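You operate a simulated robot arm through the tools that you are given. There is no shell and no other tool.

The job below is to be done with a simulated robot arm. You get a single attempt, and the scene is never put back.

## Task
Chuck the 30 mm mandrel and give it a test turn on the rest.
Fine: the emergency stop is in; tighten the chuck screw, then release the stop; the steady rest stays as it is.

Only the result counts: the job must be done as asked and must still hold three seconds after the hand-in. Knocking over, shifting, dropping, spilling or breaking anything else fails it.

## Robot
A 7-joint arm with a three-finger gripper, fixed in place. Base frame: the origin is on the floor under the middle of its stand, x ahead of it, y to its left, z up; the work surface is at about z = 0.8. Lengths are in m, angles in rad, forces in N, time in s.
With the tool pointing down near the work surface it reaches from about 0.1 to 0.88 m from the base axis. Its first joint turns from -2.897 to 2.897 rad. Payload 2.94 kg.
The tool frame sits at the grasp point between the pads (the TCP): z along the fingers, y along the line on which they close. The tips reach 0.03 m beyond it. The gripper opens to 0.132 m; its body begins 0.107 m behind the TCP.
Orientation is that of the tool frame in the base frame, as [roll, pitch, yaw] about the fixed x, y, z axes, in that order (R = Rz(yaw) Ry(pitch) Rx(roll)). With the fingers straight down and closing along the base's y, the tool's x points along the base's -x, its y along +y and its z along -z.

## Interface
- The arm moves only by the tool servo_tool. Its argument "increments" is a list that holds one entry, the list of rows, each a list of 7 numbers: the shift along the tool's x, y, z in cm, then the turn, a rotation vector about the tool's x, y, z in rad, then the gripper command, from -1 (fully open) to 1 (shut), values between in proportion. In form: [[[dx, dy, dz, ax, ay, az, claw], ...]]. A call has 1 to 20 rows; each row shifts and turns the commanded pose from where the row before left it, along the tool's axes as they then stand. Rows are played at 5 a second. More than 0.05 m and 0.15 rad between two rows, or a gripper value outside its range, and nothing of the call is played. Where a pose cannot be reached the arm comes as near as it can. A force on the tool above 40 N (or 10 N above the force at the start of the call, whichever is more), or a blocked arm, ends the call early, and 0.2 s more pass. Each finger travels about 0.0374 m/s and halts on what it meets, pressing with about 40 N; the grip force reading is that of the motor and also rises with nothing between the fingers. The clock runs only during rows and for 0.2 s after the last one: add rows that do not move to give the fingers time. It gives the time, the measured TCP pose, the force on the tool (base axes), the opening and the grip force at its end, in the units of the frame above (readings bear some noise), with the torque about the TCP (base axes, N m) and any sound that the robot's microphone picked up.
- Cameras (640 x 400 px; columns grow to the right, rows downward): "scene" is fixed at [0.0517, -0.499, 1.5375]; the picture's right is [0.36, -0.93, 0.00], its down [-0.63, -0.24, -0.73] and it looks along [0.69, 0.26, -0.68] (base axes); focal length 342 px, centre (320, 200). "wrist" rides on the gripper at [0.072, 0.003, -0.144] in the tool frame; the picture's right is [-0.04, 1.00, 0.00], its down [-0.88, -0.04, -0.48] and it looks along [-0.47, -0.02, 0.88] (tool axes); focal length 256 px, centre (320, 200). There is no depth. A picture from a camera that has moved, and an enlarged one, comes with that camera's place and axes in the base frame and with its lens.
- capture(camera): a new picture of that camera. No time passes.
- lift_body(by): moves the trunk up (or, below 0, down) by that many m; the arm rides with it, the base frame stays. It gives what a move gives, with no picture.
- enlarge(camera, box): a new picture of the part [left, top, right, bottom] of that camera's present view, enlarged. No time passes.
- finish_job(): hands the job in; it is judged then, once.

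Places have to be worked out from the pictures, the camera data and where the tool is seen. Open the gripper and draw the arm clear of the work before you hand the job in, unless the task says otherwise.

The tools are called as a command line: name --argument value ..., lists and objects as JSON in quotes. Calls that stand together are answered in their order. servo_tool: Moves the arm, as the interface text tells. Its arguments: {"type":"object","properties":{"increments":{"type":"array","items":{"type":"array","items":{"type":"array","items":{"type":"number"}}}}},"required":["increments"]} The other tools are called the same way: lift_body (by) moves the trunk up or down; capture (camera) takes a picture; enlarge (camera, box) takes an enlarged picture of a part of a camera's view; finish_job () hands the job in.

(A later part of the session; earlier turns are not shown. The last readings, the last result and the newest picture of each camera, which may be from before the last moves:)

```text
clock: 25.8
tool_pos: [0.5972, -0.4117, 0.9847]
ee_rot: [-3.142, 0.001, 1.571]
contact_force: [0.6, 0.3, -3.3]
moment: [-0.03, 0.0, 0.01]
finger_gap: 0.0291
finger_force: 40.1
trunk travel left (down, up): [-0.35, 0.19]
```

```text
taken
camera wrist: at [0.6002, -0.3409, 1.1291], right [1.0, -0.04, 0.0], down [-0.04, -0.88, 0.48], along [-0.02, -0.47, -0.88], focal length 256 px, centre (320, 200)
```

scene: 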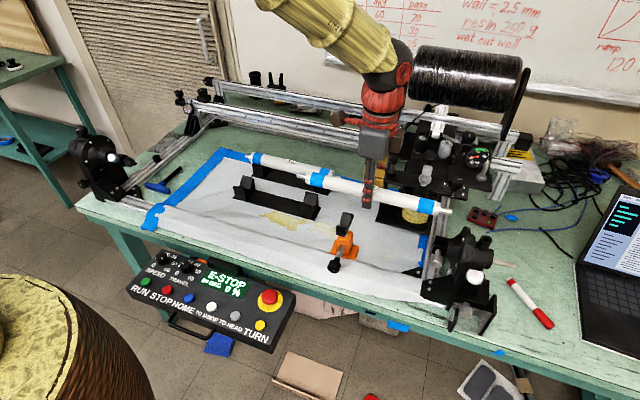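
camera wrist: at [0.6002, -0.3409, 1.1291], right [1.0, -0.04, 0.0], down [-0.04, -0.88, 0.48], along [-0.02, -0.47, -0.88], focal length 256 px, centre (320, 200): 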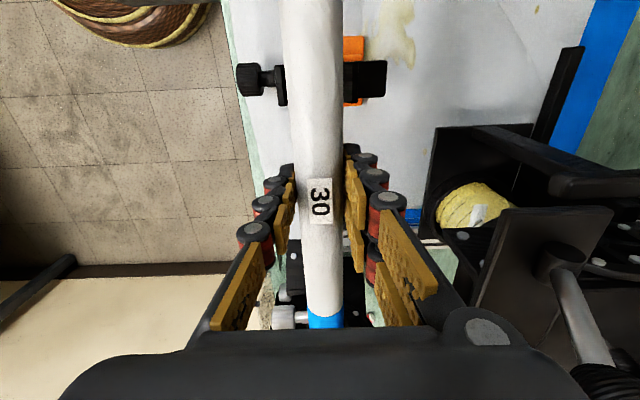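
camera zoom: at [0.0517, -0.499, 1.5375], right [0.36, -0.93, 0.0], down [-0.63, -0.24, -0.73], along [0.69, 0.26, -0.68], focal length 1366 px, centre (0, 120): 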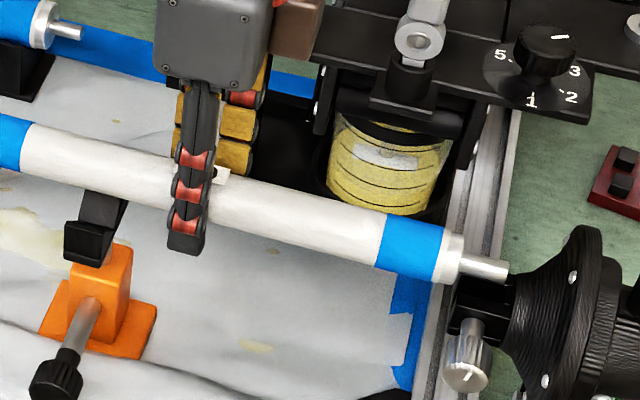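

The shaft sits about 1.5–2 mm short in +x relative to the slot centre, and the mandrel axis is about 4 mm below the TCP. I correct slightly, lower 1 cm, and check against the slot.

servo_tool --increments '[[[-0.18, 0.16, 0, 0, 0, 0, 1], [0, 0, 0, 0, 0, 0, 1], [0, 0, 0.5, 0, 0, 0, 1], [0, 0, 0.5, 0, 0, 0, 1], [0, 0, 0, 0, 0, 0, 1], [0, 0, 0, 0, 0, 0, 1]]]'

enlarge --camera "scene" --box '[415, 225, 465, 262]'

enlarge --camera "wrist" --box '[260, 30, 400, 120]'

```text
clock: 27.2
tool_pos: [0.5996, -0.4145, 0.9753]
ee_rot: [-3.141, 0.0, 1.57]
contact_force: [-0.2, -0.6, -2.8]
moment: [0.0, -0.01, 0.02]
finger_gap: 0.029
finger_force: 39.9
trunk travel left (down, up): [-0.35, 0.19]
```

```text
10.81 times, centred on (440, 244) of scene
camera zoom: at [0.0517, -0.499, 1.5375], right [0.36, -0.93, 0.0], down [-0.63, -0.24, -0.73], along [0.69, 0.26, -0.68], focal length 3692 px, centre (-977, -270)
```

zoom: 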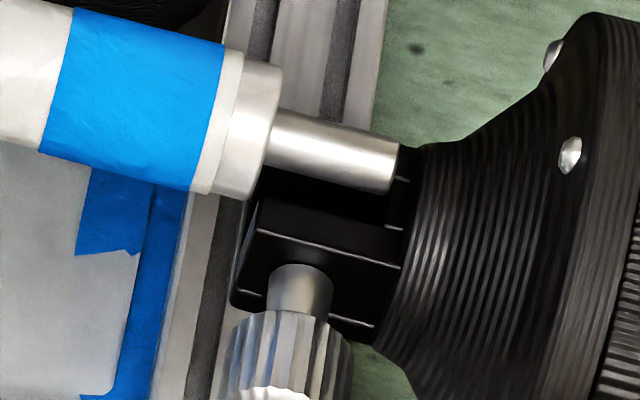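

```text
4.44 times, centred on (330, 75) of wrist
camera zoom: at [0.6024, -0.343, 1.12], right [1.0, -0.04, 0.0], down [-0.04, -0.88, 0.48], along [-0.02, -0.48, -0.88], focal length 1138 px, centre (276, 756)
```

zoom: 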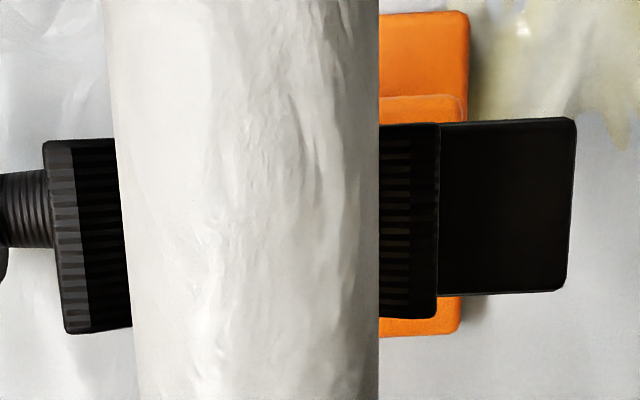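

Alignment looks right: the mandrel centre in the V is at x≈0.5988 and the shaft is centred over the slot with room at its end. I keep lowering in small steps, watching the force.

servo_tool --increments '[[[0, 0, 0.4, 0, 0, 0, 1], [0, 0, 0.3, 0, 0, 0, 1], [0, 0, 0.3, 0, 0, 0, 1], [0, 0, 0.2, 0, 0, 0, 1], [0, 0, 0, 0, 0, 0, 1], [0, 0, 0, 0, 0, 0, 1]]]'

enlarge --camera "scene" --box '[415, 225, 465, 262]'

enlarge --camera "scene" --box '[325, 195, 385, 255]'

```text
clock: 28.6
tool_pos: [0.5987, -0.4155, 0.9639]
ee_rot: [-3.14, 0.001, 1.572]
contact_force: [0.3, 0.3, -2.8]
moment: [0.0, -0.03, -0.01]
finger_gap: 0.0293
finger_force: 39.5
trunk travel left (down, up): [-0.35, 0.19]
```

```text
10.81 times, centred on (440, 244) of scene
camera zoom: at [0.0517, -0.499, 1.5375], right [0.36, -0.93, 0.0], down [-0.63, -0.24, -0.73], along [0.69, 0.26, -0.68], focal length 3692 px, centre (-977, -270)
```

zoom: 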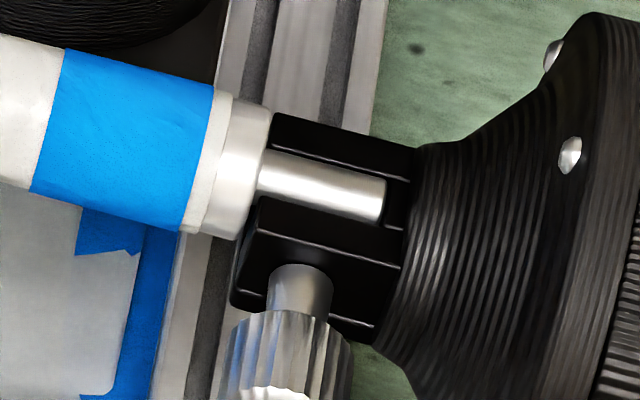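

```text
6.67 times, centred on (355, 225) of scene
camera zoom: at [0.0517, -0.499, 1.5375], right [0.36, -0.93, 0.0], down [-0.63, -0.24, -0.73], along [0.69, 0.26, -0.68], focal length 2277 px, centre (87, 33)
```

zoom: 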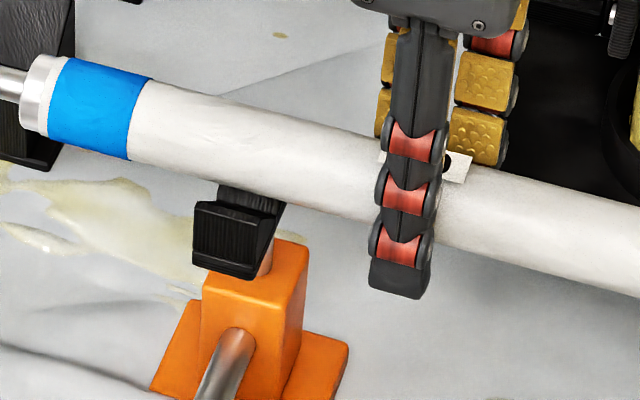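

The shaft is entering the slot cleanly with clearance on both sides. I lower a bit more in 1–1.5 mm steps until contact.

servo_tool --increments '[[[0, 0, 0.15, 0, 0, 0, 1], [0, 0, 0.15, 0, 0, 0, 1], [0, 0, 0.1, 0, 0, 0, 1], [0, 0, 0.1, 0, 0, 0, 1], [0, 0, 0, 0, 0, 0, 1], [0, 0, 0, 0, 0, 0, 1]]]'

enlarge --camera "scene" --box '[415, 225, 465, 262]'

enlarge --camera "wrist" --box '[260, 30, 400, 120]'

```text
clock: 30.0
tool_pos: [0.5995, -0.416, 0.9583]
ee_rot: [-3.141, -0.001, 1.571]
contact_force: [-1.5, 1.6, -1.1]
moment: [-0.1, -0.02, -0.31]
finger_gap: 0.0291
finger_force: 40.2
trunk travel left (down, up): [-0.35, 0.19]
```

```text
10.81 times, centred on (440, 244) of scene
camera zoom: at [0.0517, -0.499, 1.5375], right [0.36, -0.93, 0.0], down [-0.63, -0.24, -0.73], along [0.69, 0.26, -0.68], focal length 3692 px, centre (-977, -270)
```

zoom: 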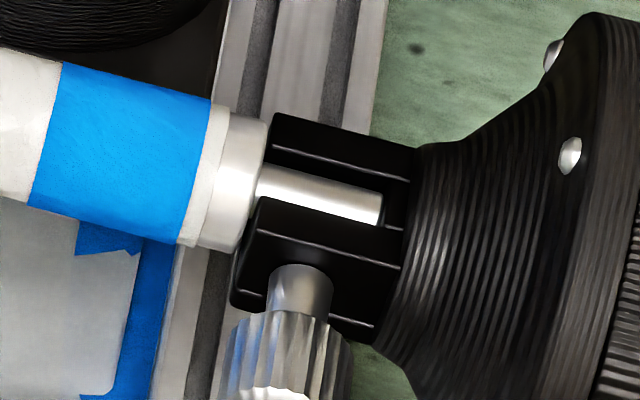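

```text
4.44 times, centred on (330, 75) of wrist
camera zoom: at [0.6019, -0.3438, 1.104], right [1.0, -0.04, 0.0], down [-0.04, -0.88, 0.48], along [-0.02, -0.47, -0.88], focal length 1138 px, centre (276, 756)
```

zoom: 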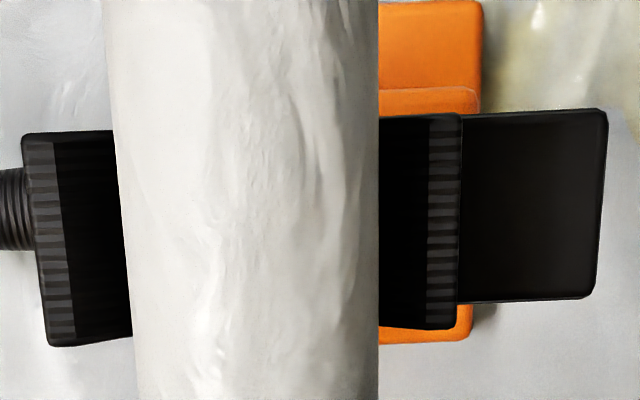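

Light contact has begun: about 1.5 N sideways from the far wall, with some weight carried. I ease 0.5 mm in −x and lower 1 mm at a time until it seats.

servo_tool --increments '[[[0, -0.06, 0, 0, 0, 0, 1], [0, 0, 0.1, 0, 0, 0, 1], [0, 0, 0, 0, 0, 0, 1], [0, 0, 0, 0, 0, 0, 1]]]'

servo_tool --increments '[[[0, 0, 0.1, 0, 0, 0, 1], [0, 0, 0, 0, 0, 0, 1], [0, 0, 0, 0, 0, 0, 1]]]'

servo_tool --increments '[[[0, 0, 0.1, 0, 0, 0, 1], [0, 0, 0, 0, 0, 0, 1], [0, 0, 0, 0, 0, 0, 1]]]'

```text
clock: 31.0
tool_pos: [0.5968, -0.4153, 0.9566]
ee_rot: [-3.141, -0.001, 1.571]
contact_force: [-0.6, -0.1, -1.7]
moment: [-0.01, 0.01, 0.02]
finger_gap: 0.0292
finger_force: 39.9
trunk travel left (down, up): [-0.35, 0.19]
```

```text
clock: 31.8
tool_pos: [0.5983, -0.4151, 0.9568]
ee_rot: [3.141, 0.001, 1.569]
contact_force: [-0.1, 1.9, -0.8]
moment: [-0.25, 0.03, -0.05]
finger_gap: 0.029
finger_force: 39.6
trunk travel left (down, up): [-0.35, 0.19]
```

```text
clock: 32.6
tool_pos: [0.5987, -0.4162, 0.9551]
ee_rot: [-3.141, 0.002, 1.57]
contact_force: [1.1, 0.9, 4.9]
moment: [-0.64, -0.02, 0.42]
finger_gap: 0.0288
finger_force: 39.6
trunk travel left (down, up): [-0.35, 0.19]
```

The reaction is now about 7 N upward and the moment places it at the chuck, so the shaft sits on the slot bottom. I relax 0.7 mm and open the fingers just enough to let go, then inspect.

servo_tool --increments '[[[0, 0, -0.07, 0, 0, 0, 1], [0, 0, 0, 0, 0, 0, 1], [0, 0, 0, 0, 0, 0, 0.5], [0, 0, 0, 0, 0, 0, 0.4], [0, 0, 0, 0, 0, 0, 0.3], [0, 0, 0, 0, 0, 0, 0.2], [0, 0, 0, 0, 0, 0, 0.2], [0, 0, 0, 0, 0, 0, 0.2]]]'

enlarge --camera "scene" --box '[415, 225, 465, 262]'

enlarge --camera "scene" --box '[325, 195, 385, 255]'

capture --camera "wrist"

```text
clock: 34.4
tool_pos: [0.5983, -0.4151, 0.9549]
ee_rot: [-3.141, -0.001, 1.57]
contact_force: [0.2, -0.2, -0.4]
moment: [-0.02, 0.01, 0.0]
finger_gap: 0.0528
finger_force: 0.0
trunk travel left (down, up): [-0.35, 0.19]
```

```text
10.81 times, centred on (440, 244) of scene
camera zoom: at [0.0517, -0.499, 1.5375], right [0.36, -0.93, 0.0], down [-0.63, -0.24, -0.73], along [0.69, 0.26, -0.68], focal length 3692 px, centre (-977, -270)
```

zoom: 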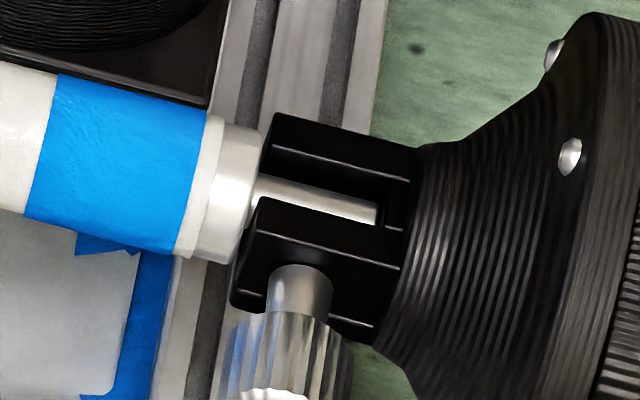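

```text
6.67 times, centred on (355, 225) of scene
camera zoom: at [0.0517, -0.499, 1.5375], right [0.36, -0.93, 0.0], down [-0.63, -0.24, -0.73], along [0.69, 0.26, -0.68], focal length 2277 px, centre (87, 33)
```

zoom: 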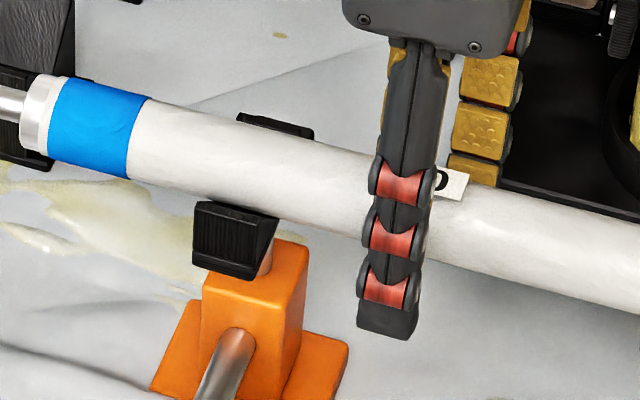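

```text
taken
camera wrist: at [0.6015, -0.3432, 1.0999], right [1.0, -0.04, 0.0], down [-0.04, -0.88, 0.48], along [-0.02, -0.48, -0.88], focal length 256 px, centre (320, 200)
```

wrist: 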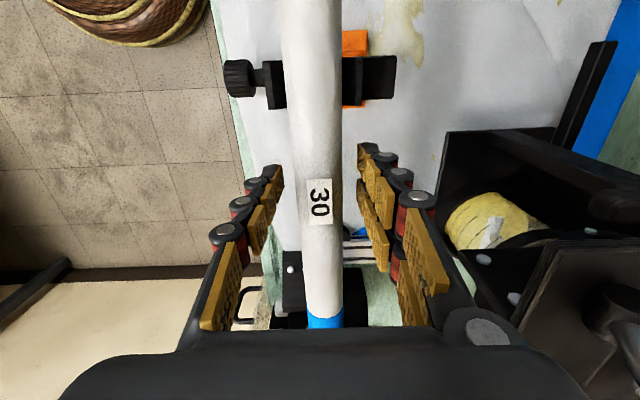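

The mandrel is seated in the V and in the chuck slot, with the label up and the fingers free. I withdraw straight up.

servo_tool --increments '[[[0, 0, -1, 0, 0, 0, 0.2], [0, 0, -1, 0, 0, 0, 0.2], [0, 0, -2, 0, 0, 0, 0.2], [0, 0, -3, 0, 0, 0, 0.2], [0, 0, -4, 0, 0, 0, 0.2], [0, 0, -4, 0, 0, 0, 0.2], [0, 0, -4, 0, 0, 0, 0.2], [0, 0, -2, 0, 0, 0, 0.2], [0, 0, 0, 0, 0, 0, 0.2], [0, 0, 0, 0, 0, 0, 0.2]]]'

capture --camera "wrist"

enlarge --camera "scene" --box '[310, 170, 480, 280]'

```text
clock: 36.6
tool_pos: [0.5973, -0.4129, 1.1651]
ee_rot: [3.141, 0.0, 1.571]
contact_force: [-0.2, 0.1, -0.2]
moment: [0.02, -0.01, -0.01]
finger_gap: 0.0527
finger_force: 0.2
trunk travel left (down, up): [-0.35, 0.19]
```

```text
taken
camera wrist: at [0.6003, -0.3421, 1.3088], right [1.0, -0.04, 0.0], down [-0.04, -0.88, 0.48], along [-0.02, -0.48, -0.88], focal length 256 px, centre (320, 200)
```

wrist: 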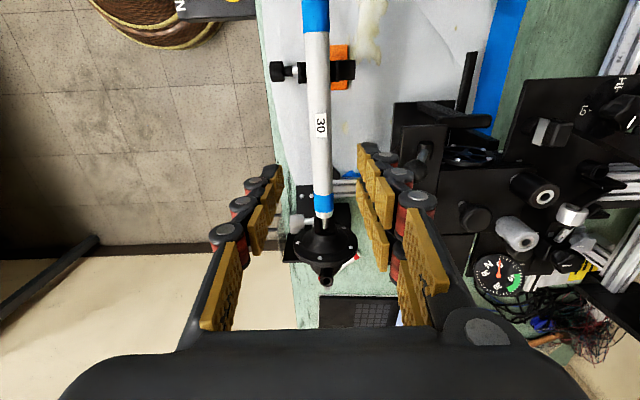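

```text
3.64 times, centred on (395, 225) of scene
camera zoom: at [0.0517, -0.499, 1.5375], right [0.36, -0.93, 0.0], down [-0.63, -0.24, -0.73], along [0.69, 0.26, -0.68], focal length 1242 px, centre (47, 109)
```

zoom: 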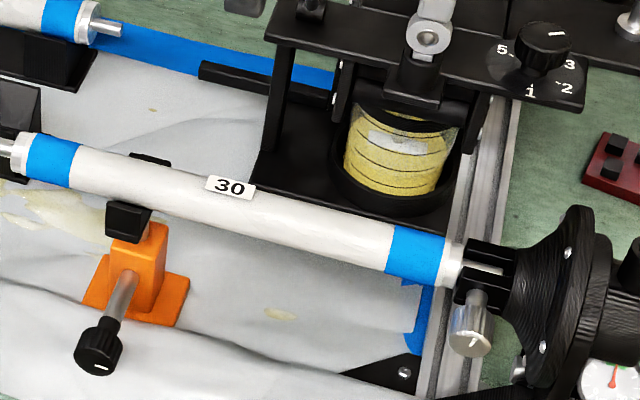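

enlarge --camera "wrist" --box '[280, 180, 370, 290]'

enlarge --camera "wrist" --box '[290, 200, 340, 235]'

enlarge --camera "wrist" --box '[260, 0, 380, 100]'

enlarge --camera "scene" --box '[420, 230, 500, 300]'

```text
3.64 times, centred on (325, 235) of wrist
camera zoom: at [0.6003, -0.3421, 1.3088], right [1.0, -0.04, 0.0], down [-0.04, -0.88, 0.48], along [-0.02, -0.48, -0.88], focal length 931 px, centre (302, 73)
```

zoom: 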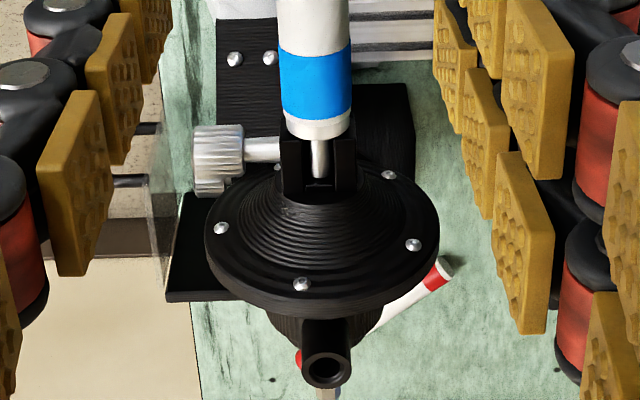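

```text
11.43 times, centred on (315, 218) of wrist
camera zoom: at [0.6003, -0.3421, 1.3088], right [1.0, -0.04, 0.0], down [-0.04, -0.88, 0.48], along [-0.02, -0.48, -0.88], focal length 2926 px, centre (377, 0)
```

zoom: 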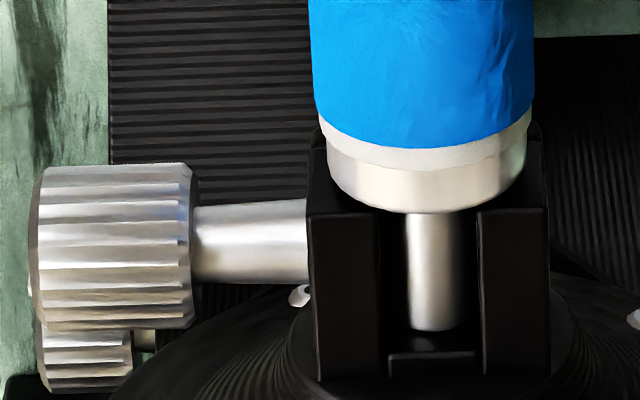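

```text
4.00 times, centred on (320, 50) of wrist
camera zoom: at [0.6003, -0.3421, 1.3088], right [1.0, -0.04, 0.0], down [-0.04, -0.88, 0.48], along [-0.02, -0.48, -0.88], focal length 1024 px, centre (320, 800)
```

zoom: 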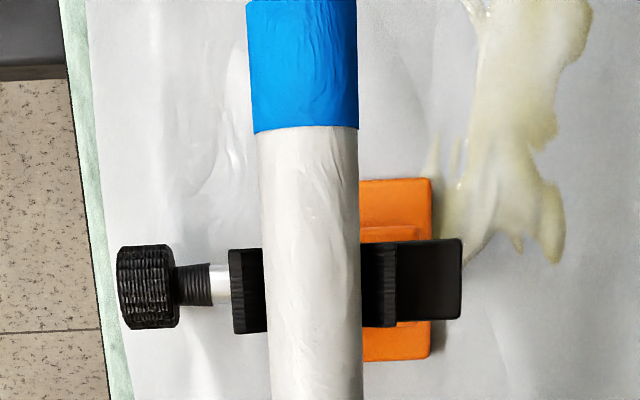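

```text
5.71 times, centred on (460, 265) of scene
camera zoom: at [0.0517, -0.499, 1.5375], right [0.36, -0.93, 0.0], down [-0.63, -0.24, -0.73], along [0.69, 0.26, -0.68], focal length 1952 px, centre (-480, -171)
```

zoom: 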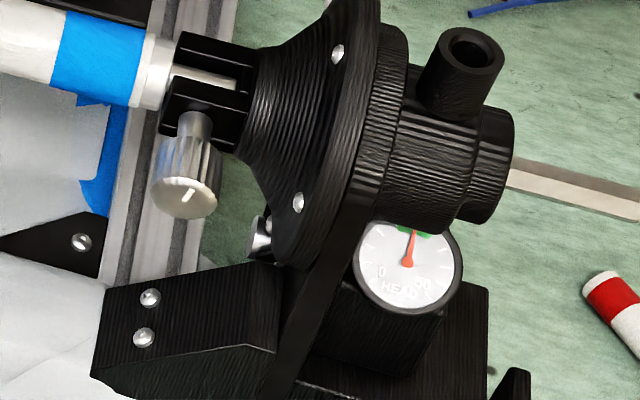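

The mandrel sits well: the collar stops about 3 mm short of the chuck block, and the tip at y≈-0.586 reaches past the screw at y≈-0.573. The knob is about 23 mm across and spans x≈0.542–0.565. I back off and swing the tool to point along +x to approach it.

servo_tool --increments '[[[-1.74, -3.54, 0.9, 0, 0, 0, 0.1], [-1.74, -3.54, 0.9, 0, 0, 0, 0.1], [-1.74, -3.54, 0.9, 0, 0, 0, 0.1], [-1.74, -3.54, 0.9, 0, 0, 0, 0.1], [-1.74, -3.54, 0.9, 0, 0, 0, 0.1], [0, 0, 0, 0, 0, 0, 0.1], [0, 0, 0, -0.1428, 0, 0, 0.1], [0, 0, 0, -0.1428, 0, 0, 0.1], [0, 0, 0, -0.1428, 0, 0, 0.1], [0, 0, 0, -0.1428, 0, 0, 0.1], [0, 0, 0, -0.1428, 0, 0, 0.1], [0, 0, 0, -0.1428, 0, 0, 0.1], [0, 0, 0, 0, 0, 0, 0.1]]]'

capture --camera "scene"

```text
clock: 39.4
tool_pos: [0.421, -0.5016, 1.1214]
ee_rot: [2.284, 0.001, 1.571]
contact_force: [-1.0, 0.9, 0.9]
moment: [0.03, 0.04, -0.04]
finger_gap: 0.0594
finger_force: 0.0
trunk travel left (down, up): [-0.35, 0.19]
```

```text
taken
```

scene: 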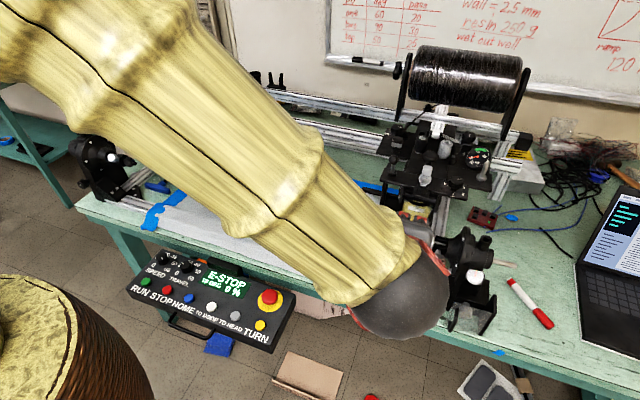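

The orientation is following; I complete the swing to horizontal.

servo_tool --increments '[[[0, 0, 0, -0.1428, 0, 0, 0.1], [0, 0, 0, -0.1428, 0, 0, 0.1], [0, 0, 0, -0.1428, 0, 0, 0.1], [0, 0, 0, -0.1428, 0, 0, 0.1], [0, 0, 0, -0.1428, 0, 0, 0.1], [0, 0, 0, 0, 0, 0, 0.1], [0, 0, 0, 0, 0, 0, 0.1]]]'

capture --camera "scene"

capture --camera "wrist"

```text
clock: 41.0
tool_pos: [0.421, -0.5023, 1.1207]
ee_rot: [1.571, -0.001, 1.57]
contact_force: [0.6, -0.5, 0.0]
moment: [0.0, -0.02, -0.01]
finger_gap: 0.0594
finger_force: 0.0
trunk travel left (down, up): [-0.35, 0.19]
```

```text
taken
```

scene: 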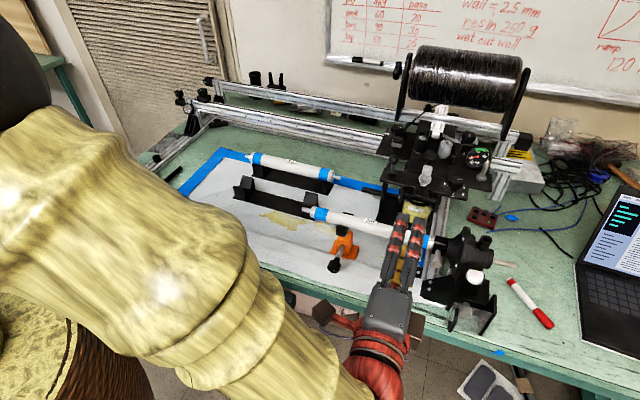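

```text
taken
camera wrist: at [0.2771, -0.4299, 1.1248], right [0.0, -0.04, 1.0], down [-0.48, -0.88, -0.04], along [0.88, -0.48, -0.02], focal length 256 px, centre (320, 200)
```

wrist: 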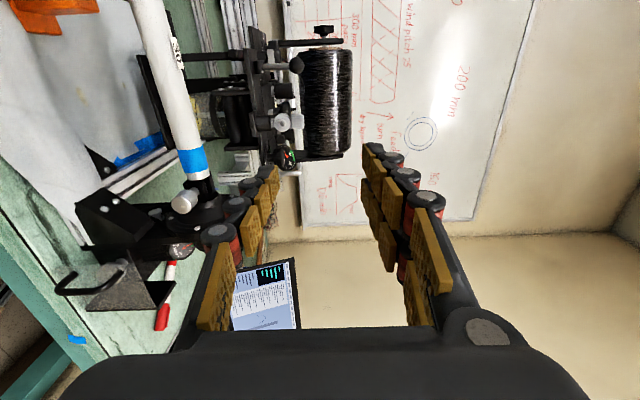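

The tool now points along +x and the wrist camera sees the knob. I zoom on the knob to refine its position.

enlarge --camera "wrist" --box '[70, 120, 250, 330]'

enlarge --camera "wrist" --box '[160, 160, 220, 230]'

```text
1.90 times, centred on (160, 225) of wrist
camera zoom: at [0.2771, -0.4299, 1.1248], right [0.0, -0.04, 1.0], down [-0.48, -0.88, -0.04], along [0.88, -0.48, -0.02], focal length 488 px, centre (625, 152)
```

zoom: 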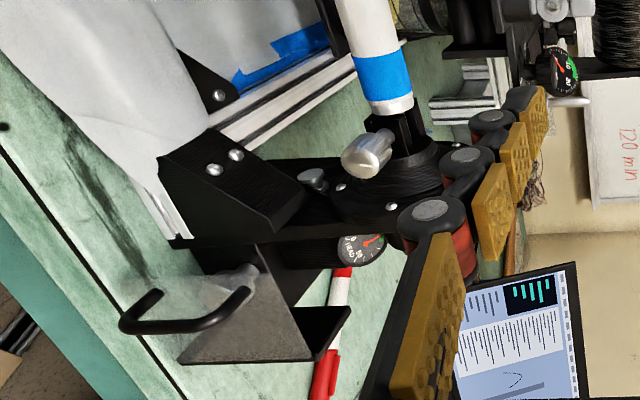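

```text
5.71 times, centred on (190, 195) of wrist
camera zoom: at [0.2771, -0.4299, 1.1248], right [0.0, -0.04, 1.0], down [-0.48, -0.88, -0.04], along [0.88, -0.48, -0.02], focal length 1463 px, centre (1063, 229)
```

zoom: 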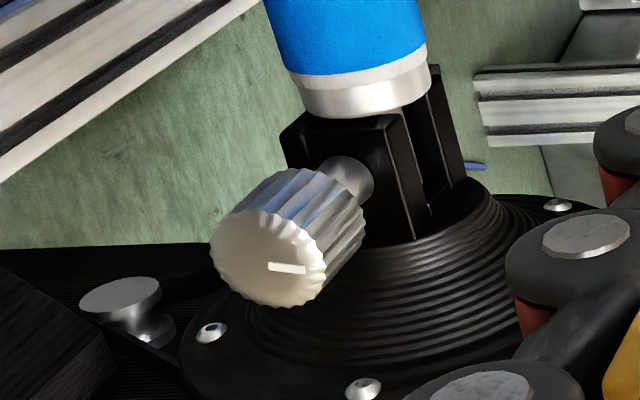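

Refined knob axis: y≈-0.572, z≈0.954, face at x≈0.542. I descend to be in line with it but still short in x.

servo_tool --increments '[[[-1.4, -2.8, 0.4, 0, 0, 0, 0.1], [-1.4, -2.8, 0.4, 0, 0, 0, 0.1], [-1.4, -2.8, 0.4, 0, 0, 0, 0.1], [-1.4, -2.8, 0.4, 0, 0, 0, 0.1], [-1.4, -2.8, 0.4, 0, 0, 0, 0.1], [0, -2.67, 0, 0, 0, 0, 0.1], [0, 0, 0, 0, 0, 0, 0.1], [0, 0, 0, 0, 0, 0, 0.1]]]'

capture --camera "wrist"

capture --camera "scene"

```text
clock: 42.8
tool_pos: [0.4407, -0.5708, 0.9552]
ee_rot: [1.57, 0.001, 1.569]
contact_force: [0.0, 0.2, 0.8]
moment: [-0.01, 0.01, -0.01]
finger_gap: 0.0593
finger_force: 0.1
trunk travel left (down, up): [-0.35, 0.19]
```

```text
taken
camera wrist: at [0.2967, -0.4989, 0.9597], right [0.0, -0.04, 1.0], down [-0.48, -0.88, -0.04], along [0.88, -0.48, -0.02], focal length 256 px, centre (320, 200)
```

wrist: 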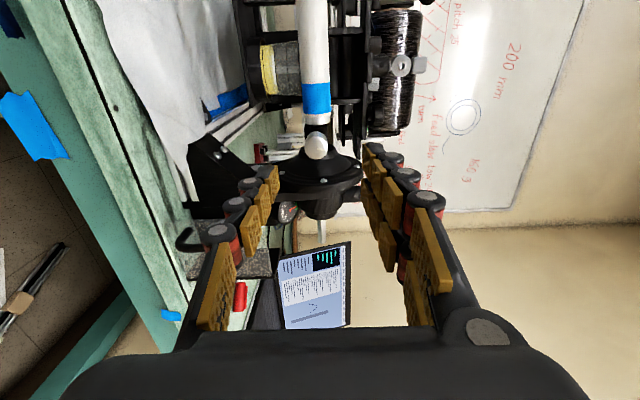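

```text
taken
```

scene: 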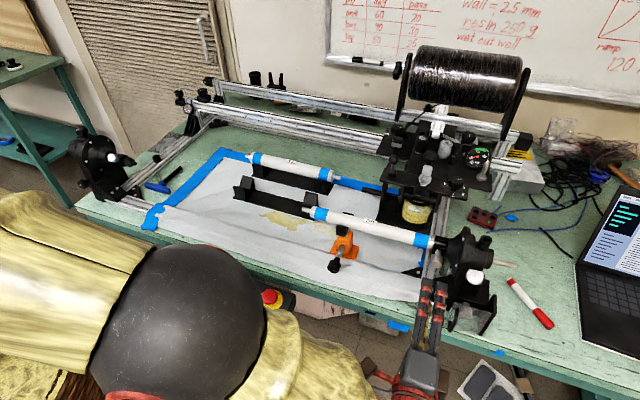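

enlarge --camera "wrist" --box '[285, 115, 350, 185]'

enlarge --camera "scene" --box '[400, 220, 500, 320]'

```text
5.71 times, centred on (318, 150) of wrist
camera zoom: at [0.2967, -0.4989, 0.9597], right [0.0, -0.04, 1.0], down [-0.48, -0.88, -0.04], along [0.88, -0.48, -0.02], focal length 1463 px, centre (334, 486)
```

zoom: 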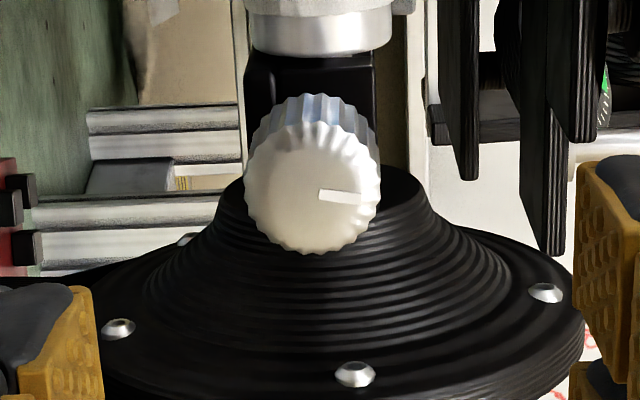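

```text
4.00 times, centred on (450, 270) of scene
camera zoom: at [0.0517, -0.499, 1.5375], right [0.36, -0.93, 0.0], down [-0.63, -0.24, -0.73], along [0.69, 0.26, -0.68], focal length 1366 px, centre (-200, -80)
```

zoom: 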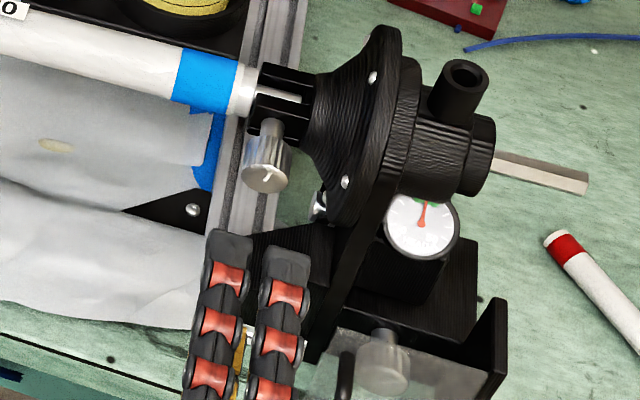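

The knob centre is at y≈-0.573, z≈0.953, and its mark points straight up. I advance so the finger tips straddle the knob without reaching the chuck block.

servo_tool --increments '[[[-0.2, -0.2, 2, 0, 0, 0, 0.1], [0, 0, 2.5, 0, 0, 0, 0.1], [0, 0, 2.5, 0, 0, 0, 0.1], [0, 0, 2, 0, 0, 0, 0.1], [0, 0, 1, 0, 0, 0, 0.1], [0, 0, 0, 0, 0, 0, 0.1], [0, 0, 0, 0, 0, 0, 0.1]]]'

capture --camera "wrist"

enlarge --camera "scene" --box '[400, 220, 500, 320]'

```text
clock: 44.4
tool_pos: [0.5416, -0.5708, 0.9534]
ee_rot: [1.572, -0.001, 1.57]
contact_force: [0.3, 0.8, 1.0]
moment: [0.02, -0.01, 0.0]
finger_gap: 0.0595
finger_force: 0.0
trunk travel left (down, up): [-0.35, 0.19]
```

```text
taken
camera wrist: at [0.3978, -0.5005, 0.9567], right [0.0, -0.04, 1.0], down [-0.48, -0.88, -0.04], along [0.88, -0.48, -0.02], focal length 256 px, centre (320, 200)
```

wrist: 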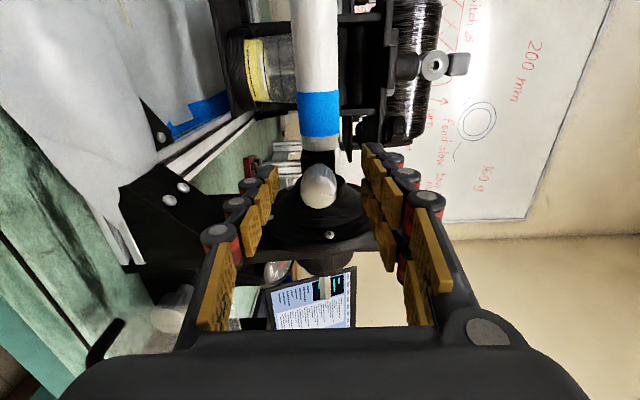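

```text
4.00 times, centred on (450, 270) of scene
camera zoom: at [0.0517, -0.499, 1.5375], right [0.36, -0.93, 0.0], down [-0.63, -0.24, -0.73], along [0.69, 0.26, -0.68], focal length 1366 px, centre (-200, -80)
```

zoom: 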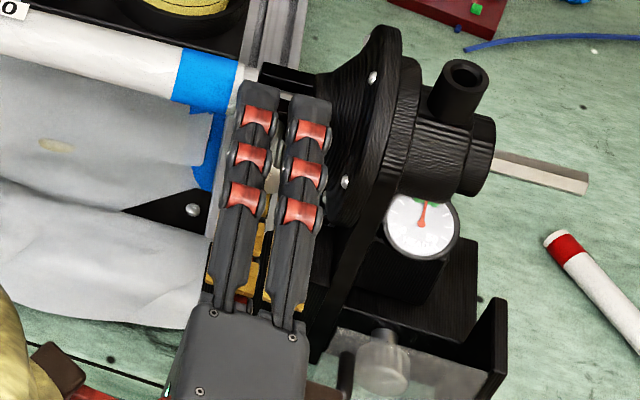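

The fingers are clear of the cone but close to it. I retract, pre-rotate the tool by −60° about the screw axis so there is a long tightening stroke, and then re-approach with only the finger tips on the knob.

servo_tool --increments '[[[0, 0, -3, 0, 0, 0, 0.1], [0, 0, -4, 0, 0, 0, 0.1], [0, 0, 0, 0, 0, -0.15, 0.1], [0, 0, 0, 0, 0, -0.15, 0.1], [0, 0, 0, 0, 0, -0.15, 0.1], [0, 0, 0, 0, 0, -0.15, 0.1], [0, 0, 0, 0, 0, -0.15, 0.1], [0, 0, 0, 0, 0, -0.15, 0.1], [0, 0, 0, 0, 0, -0.15, 0.1], [0, 0, 0, 0, 0, 0, 0.1], [0, 0, 0, 0, 0, 0, 0.1]]]'

capture --camera "wrist"

enlarge --camera "scene" --box '[380, 220, 500, 340]'

```text
clock: 46.8
tool_pos: [0.4699, -0.5723, 0.9517]
ee_rot: [1.571, 1.05, 1.573]
contact_force: [-0.8, 0.2, -0.5]
moment: [0.02, -0.01, 0.01]
finger_gap: 0.0593
finger_force: 0.1
trunk travel left (down, up): [-0.35, 0.19]
```

```text
taken
camera wrist: at [0.3272, -0.5355, 0.8919], right [0.0, 0.85, 0.53], down [-0.48, -0.47, 0.74], along [0.88, -0.25, 0.4], focal length 256 px, centre (320, 200)
```

wrist: 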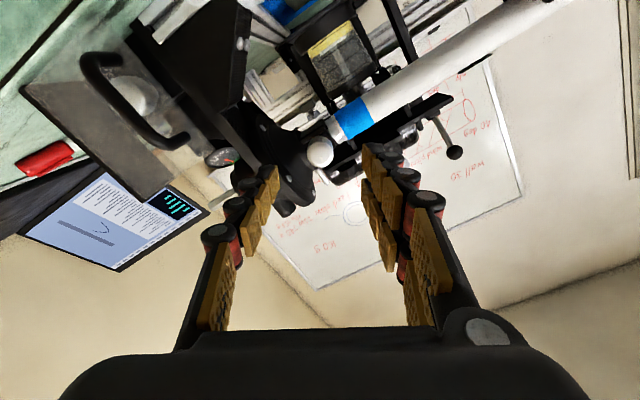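

```text
3.33 times, centred on (440, 280) of scene
camera zoom: at [0.0517, -0.499, 1.5375], right [0.36, -0.93, 0.0], down [-0.63, -0.24, -0.73], along [0.69, 0.26, -0.68], focal length 1138 px, centre (-80, -67)
```

zoom: 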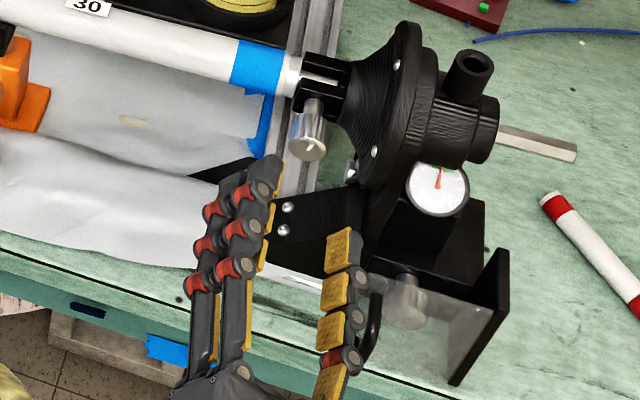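

enlarge --camera "wrist" --box '[280, 110, 360, 190]'

```text
5.00 times, centred on (320, 150) of wrist
camera zoom: at [0.3272, -0.5355, 0.8919], right [0.0, 0.85, 0.53], down [-0.48, -0.47, 0.74], along [0.88, -0.25, 0.4], focal length 1280 px, centre (320, 450)
```

zoom: 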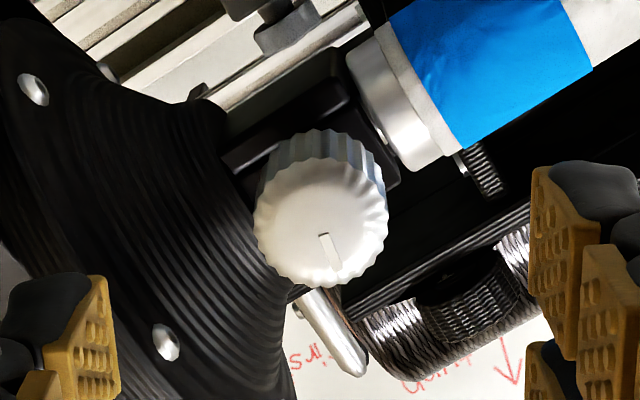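

The knob is centred in the closing direction to within 1 mm. I advance with a narrower opening, then close on it.

servo_tool --increments '[[[0.05, 0, 0, 0, 0, 0, 0.32], [0, 0, 2, 0, 0, 0, 0.32], [0, 0, 2, 0, 0, 0, 0.32], [0, 0, 1.8, 0, 0, 0, 0.32], [0, 0, 0, 0, 0, 0, 0.32], [0, 0, 0, 0, 0, 0, 0.32]]]'

capture --camera "wrist"

enlarge --camera "scene" --box '[400, 220, 500, 320]'

```text
clock: 48.2
tool_pos: [0.5305, -0.5739, 0.951]
ee_rot: [1.572, 1.048, 1.573]
contact_force: [0.0, -0.1, -0.1]
moment: [-0.02, 0.01, 0.01]
finger_gap: 0.0451
finger_force: 0.1
trunk travel left (down, up): [-0.35, 0.19]
```

```text
taken
camera wrist: at [0.3865, -0.5347, 0.8914], right [0.0, 0.84, 0.54], down [-0.48, -0.47, 0.74], along [0.88, -0.25, 0.4], focal length 256 px, centre (320, 200)
```

wrist: 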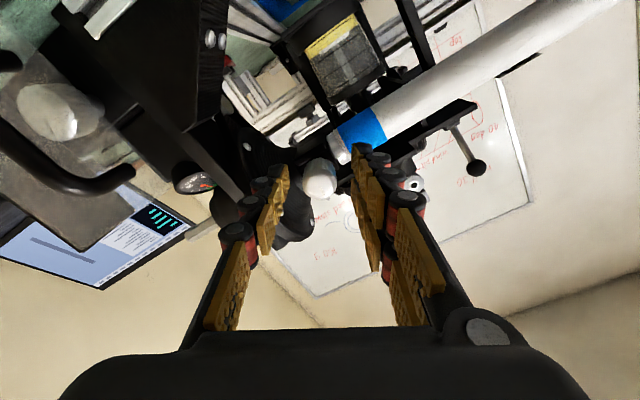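

```text
4.00 times, centred on (450, 270) of scene
camera zoom: at [0.0517, -0.499, 1.5375], right [0.36, -0.93, 0.0], down [-0.63, -0.24, -0.73], along [0.69, 0.26, -0.68], focal length 1366 px, centre (-200, -80)
```

zoom: 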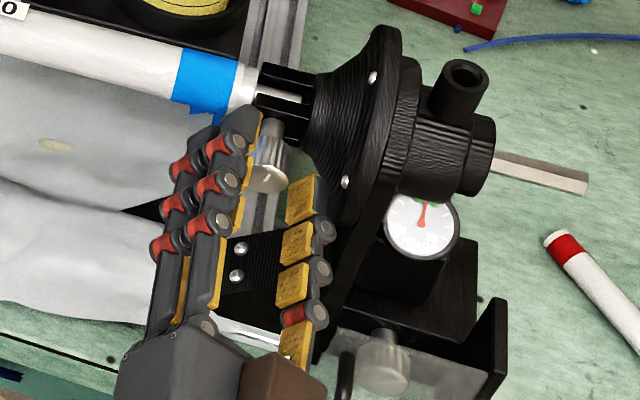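

Positioned with the knob between the pads and no contact. I close on the knob.

servo_tool --increments '[[[0, 0, 0, 0, 0, 0, 0.5], [0, 0, 0, 0, 0, 0, 0.6], [0, 0, 0, 0, 0, 0, 0.8], [0, 0, 0, 0, 0, 0, 1], [0, 0, 0, 0, 0, 0, 1], [0, 0, 0, 0, 0, 0, 1]]]'

enlarge --camera "scene" --box '[400, 220, 500, 320]'

enlarge --camera "wrist" --box '[260, 120, 390, 250]'

```text
clock: 49.6
tool_pos: [0.5312, -0.5743, 0.9516]
ee_rot: [1.573, 1.05, 1.572]
contact_force: [1.3, -3.1, -1.2]
moment: [-0.01, 0.13, -0.11]
finger_gap: 0.0217
finger_force: 44.8
trunk travel left (down, up): [-0.35, 0.19]
```

```text
4.00 times, centred on (450, 270) of scene
camera zoom: at [0.0517, -0.499, 1.5375], right [0.36, -0.93, 0.0], down [-0.63, -0.24, -0.73], along [0.69, 0.26, -0.68], focal length 1366 px, centre (-200, -80)
```

zoom: 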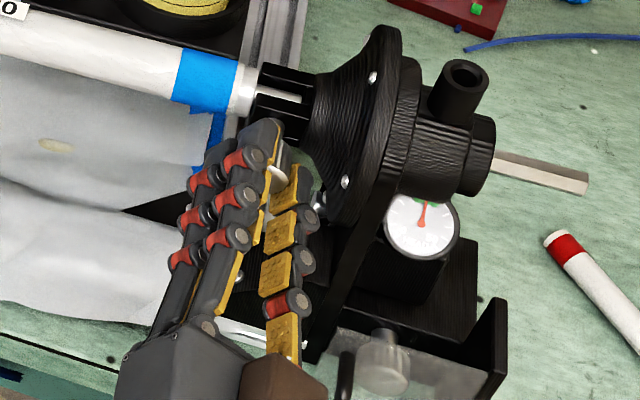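

```text
3.08 times, centred on (325, 185) of wrist
camera zoom: at [0.3865, -0.535, 0.8912], right [0.0, 0.84, 0.54], down [-0.48, -0.47, 0.74], along [0.88, -0.25, 0.4], focal length 788 px, centre (305, 246)
```

zoom: 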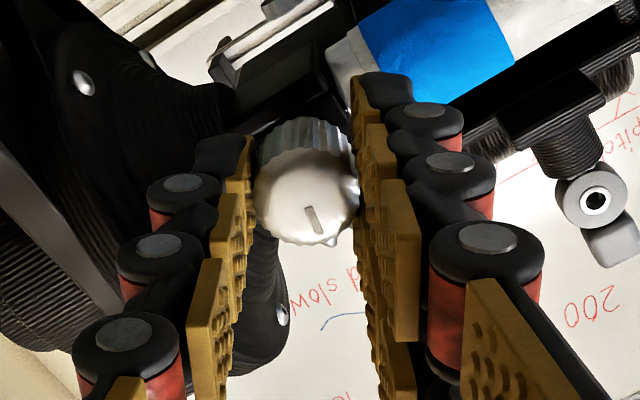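

Gripped on the knob (21.7 mm, 45 N). I turn it clockwise, seen from the knob, by 0.4 rad while watching the torque.

servo_tool --increments '[[[0, 0, 0, 0, 0, 0.1, 1], [0, 0, 0, 0, 0, 0.1, 1], [0, 0, 0, 0, 0, 0.1, 1], [0, 0, 0, 0, 0, 0.1, 1], [0, 0, 0, 0, 0, 0, 1]]]'

enlarge --camera "wrist" --box '[260, 120, 390, 250]'

enlarge --camera "scene" --box '[400, 220, 500, 320]'

```text
clock: 50.8
tool_pos: [0.5314, -0.5725, 0.951]
ee_rot: [1.573, 0.648, 1.574]
contact_force: [5.0, 1.0, -2.3]
moment: [-0.04, 0.22, 0.27]
finger_gap: 0.0219
finger_force: 44.4
trunk travel left (down, up): [-0.35, 0.19]
```

```text
3.08 times, centred on (325, 185) of wrist
camera zoom: at [0.3864, -0.5143, 0.9113], right [0.0, 0.57, 0.82], down [-0.47, -0.72, 0.5], along [0.88, -0.39, 0.27], focal length 788 px, centre (305, 246)
```

zoom: 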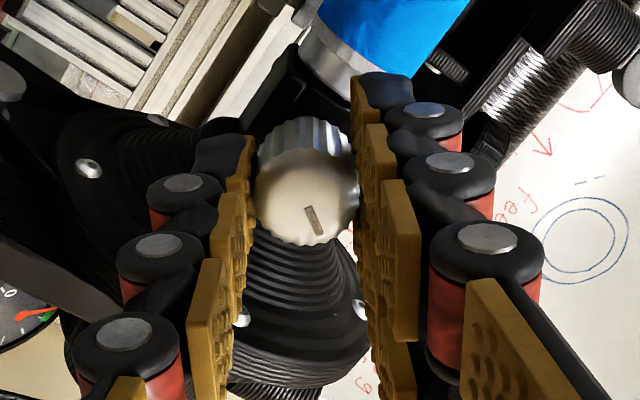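

```text
4.00 times, centred on (450, 270) of scene
camera zoom: at [0.0517, -0.499, 1.5375], right [0.36, -0.93, 0.0], down [-0.63, -0.24, -0.73], along [0.69, 0.26, -0.68], focal length 1366 px, centre (-200, -80)
```

zoom: 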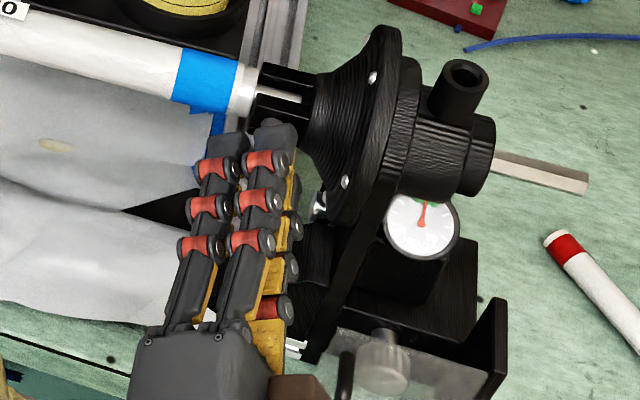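

The knob turns with the gripper and the torque is still low. I continue the turn.

servo_tool --increments '[[[0, 0, 0, 0, 0, 0.1, 1], [0, 0, 0, 0, 0, 0.1, 1], [0, 0, 0, 0, 0, 0.1, 1], [0, 0, 0, 0, 0, 0.1, 1], [0, 0, 0, 0, 0, 0.1, 1], [0, 0, 0, 0, 0, 0.1, 1], [0, 0, 0, 0, 0, 0, 1]]]'

enlarge --camera "wrist" --box '[260, 120, 390, 250]'

enlarge --camera "scene" --box '[400, 220, 500, 320]'

```text
clock: 52.4
tool_pos: [0.5305, -0.573, 0.9516]
ee_rot: [1.572, 0.046, 1.572]
contact_force: [2.1, 13.3, -5.8]
moment: [0.03, 0.39, 1.05]
finger_gap: 0.0218
finger_force: 44.8
trunk travel left (down, up): [-0.35, 0.19]
```

```text
3.08 times, centred on (325, 185) of wrist
camera zoom: at [0.3864, -0.5013, 0.9523], right [0.0, 0.0, 1.0], down [-0.47, -0.88, 0.0], along [0.88, -0.47, 0.0], focal length 788 px, centre (305, 246)
```

zoom: 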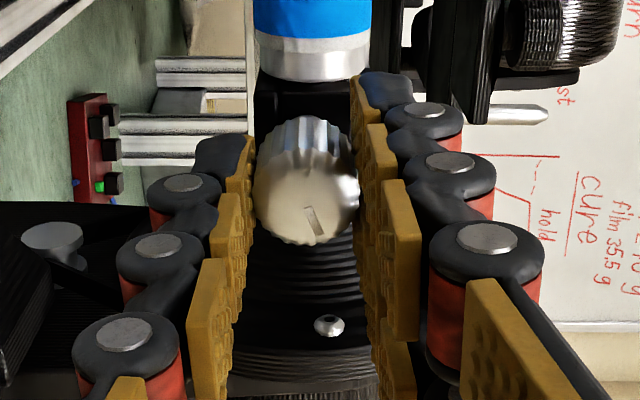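

```text
4.00 times, centred on (450, 270) of scene
camera zoom: at [0.0517, -0.499, 1.5375], right [0.36, -0.93, 0.0], down [-0.63, -0.24, -0.73], along [0.69, 0.26, -0.68], focal length 1366 px, centre (-200, -80)
```

zoom: 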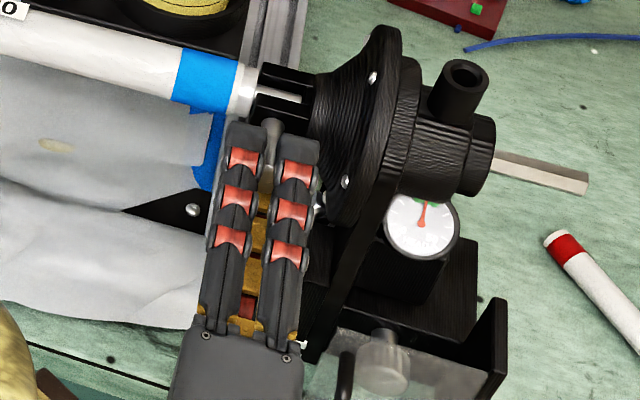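

The knob still turns freely. A sideways force of about 13 N has built up from a small centre offset, so I ease the TCP about 1 mm towards +y and slightly down.

servo_tool --increments '[[[0.08, -0.04, 0, 0, 0, 0, 1], [0, 0, 0, 0, 0, 0, 1], [0, 0, 0, 0, 0, 0, 1]]]'

```text
clock: 53.2
tool_pos: [0.5294, -0.5723, 0.9518]
ee_rot: [1.571, 0.05, 1.571]
contact_force: [8.7, 8.6, -7.9]
moment: [0.0, 0.5, 0.16]
finger_gap: 0.0219
finger_force: 44.9
trunk travel left (down, up): [-0.35, 0.19]
```

servo_tool --increments '[[[0.1, -0.06, 0.07, 0, 0, 0, 1], [0, 0, 0, 0, 0, 0, 1], [0, 0, 0, 0, 0, 0, 1]]]'

```text
clock: 54.0
tool_pos: [0.531, -0.5726, 0.9522]
ee_rot: [1.571, 0.05, 1.571]
contact_force: [5.1, 5.8, -3.8]
moment: [-0.01, 0.22, 0.35]
finger_gap: 0.022
finger_force: 45.4
trunk travel left (down, up): [-0.35, 0.19]
```

Forces have eased. I continue turning in shorter pieces.

servo_tool --increments '[[[0.03, -0.02, 0.02, 0, 0, 0.1, 1], [0.03, -0.02, 0.02, 0, 0, 0.1, 1], [0.03, 0, 0.02, 0, 0, 0.1, 1], [0, 0, 0, 0, 0, 0.1, 1], [0, 0, 0, 0, 0, 0, 1]]]'

enlarge --camera "wrist" --box '[260, 120, 390, 250]'

```text
clock: 55.2
tool_pos: [0.531, -0.5724, 0.9519]
ee_rot: [1.568, -0.35, 1.569]
contact_force: [3.5, -7.5, 4.4]
moment: [-0.01, -0.31, -0.16]
finger_gap: 0.0218
finger_force: 45.0
trunk travel left (down, up): [-0.35, 0.19]
```

```text
3.08 times, centred on (325, 185) of wrist
camera zoom: at [0.3866, -0.5061, 0.9802], right [0.0, -0.38, 0.92], down [-0.48, -0.81, -0.34], along [0.88, -0.44, -0.18], focal length 788 px, centre (305, 246)
```

zoom: 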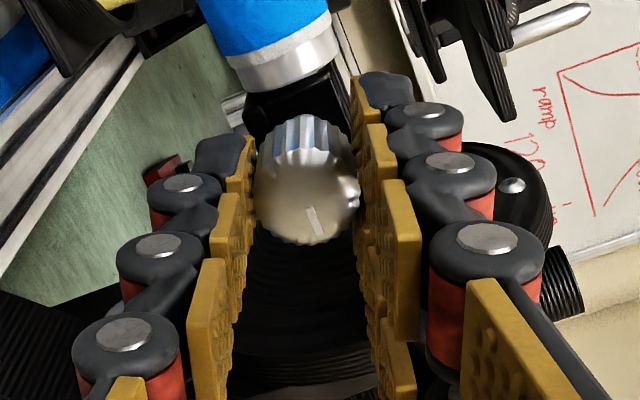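

servo_tool --increments '[[[-0.03, 0.04, 0, 0, 0, 0.1, 1], [-0.02, 0.01, 0, 0, 0, 0.1, 1], [0, 0, 0, 0, 0, 0.1, 1], [0, 0, 0, 0, 0, 0.1, 1], [0, 0, 0, 0, 0, 0, 1]]]'

enlarge --camera "wrist" --box '[260, 120, 390, 250]'

enlarge --camera "scene" --box '[400, 220, 500, 320]'

```text
clock: 56.4
tool_pos: [0.5311, -0.5733, 0.9517]
ee_rot: [1.569, -0.751, 1.571]
contact_force: [10.1, -16.3, 12.5]
moment: [-0.03, -0.91, 0.1]
finger_gap: 0.0218
finger_force: 45.2
trunk travel left (down, up): [-0.35, 0.19]
```

```text
3.08 times, centred on (325, 185) of wrist
camera zoom: at [0.3864, -0.5224, 1.0039], right [0.0, -0.71, 0.7], down [-0.48, -0.62, -0.63], along [0.88, -0.33, -0.34], focal length 788 px, centre (305, 246)
```

zoom: 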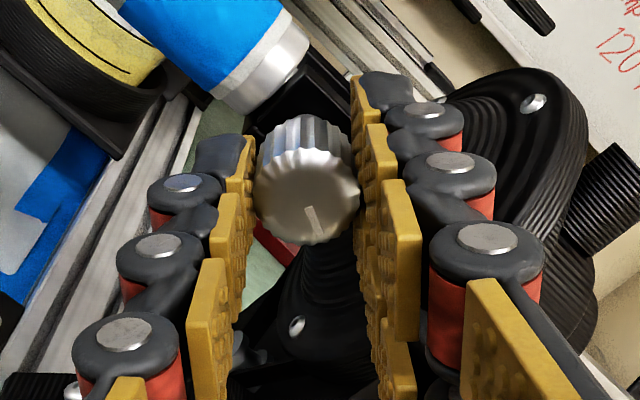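

```text
4.00 times, centred on (450, 270) of scene
camera zoom: at [0.0517, -0.499, 1.5375], right [0.36, -0.93, 0.0], down [-0.63, -0.24, -0.73], along [0.69, 0.26, -0.68], focal length 1366 px, centre (-200, -80)
```

zoom: 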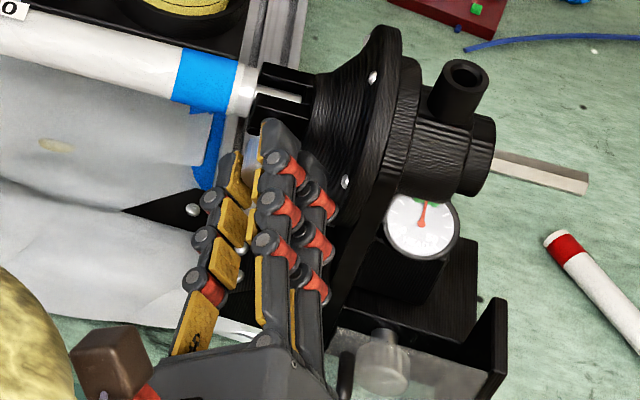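

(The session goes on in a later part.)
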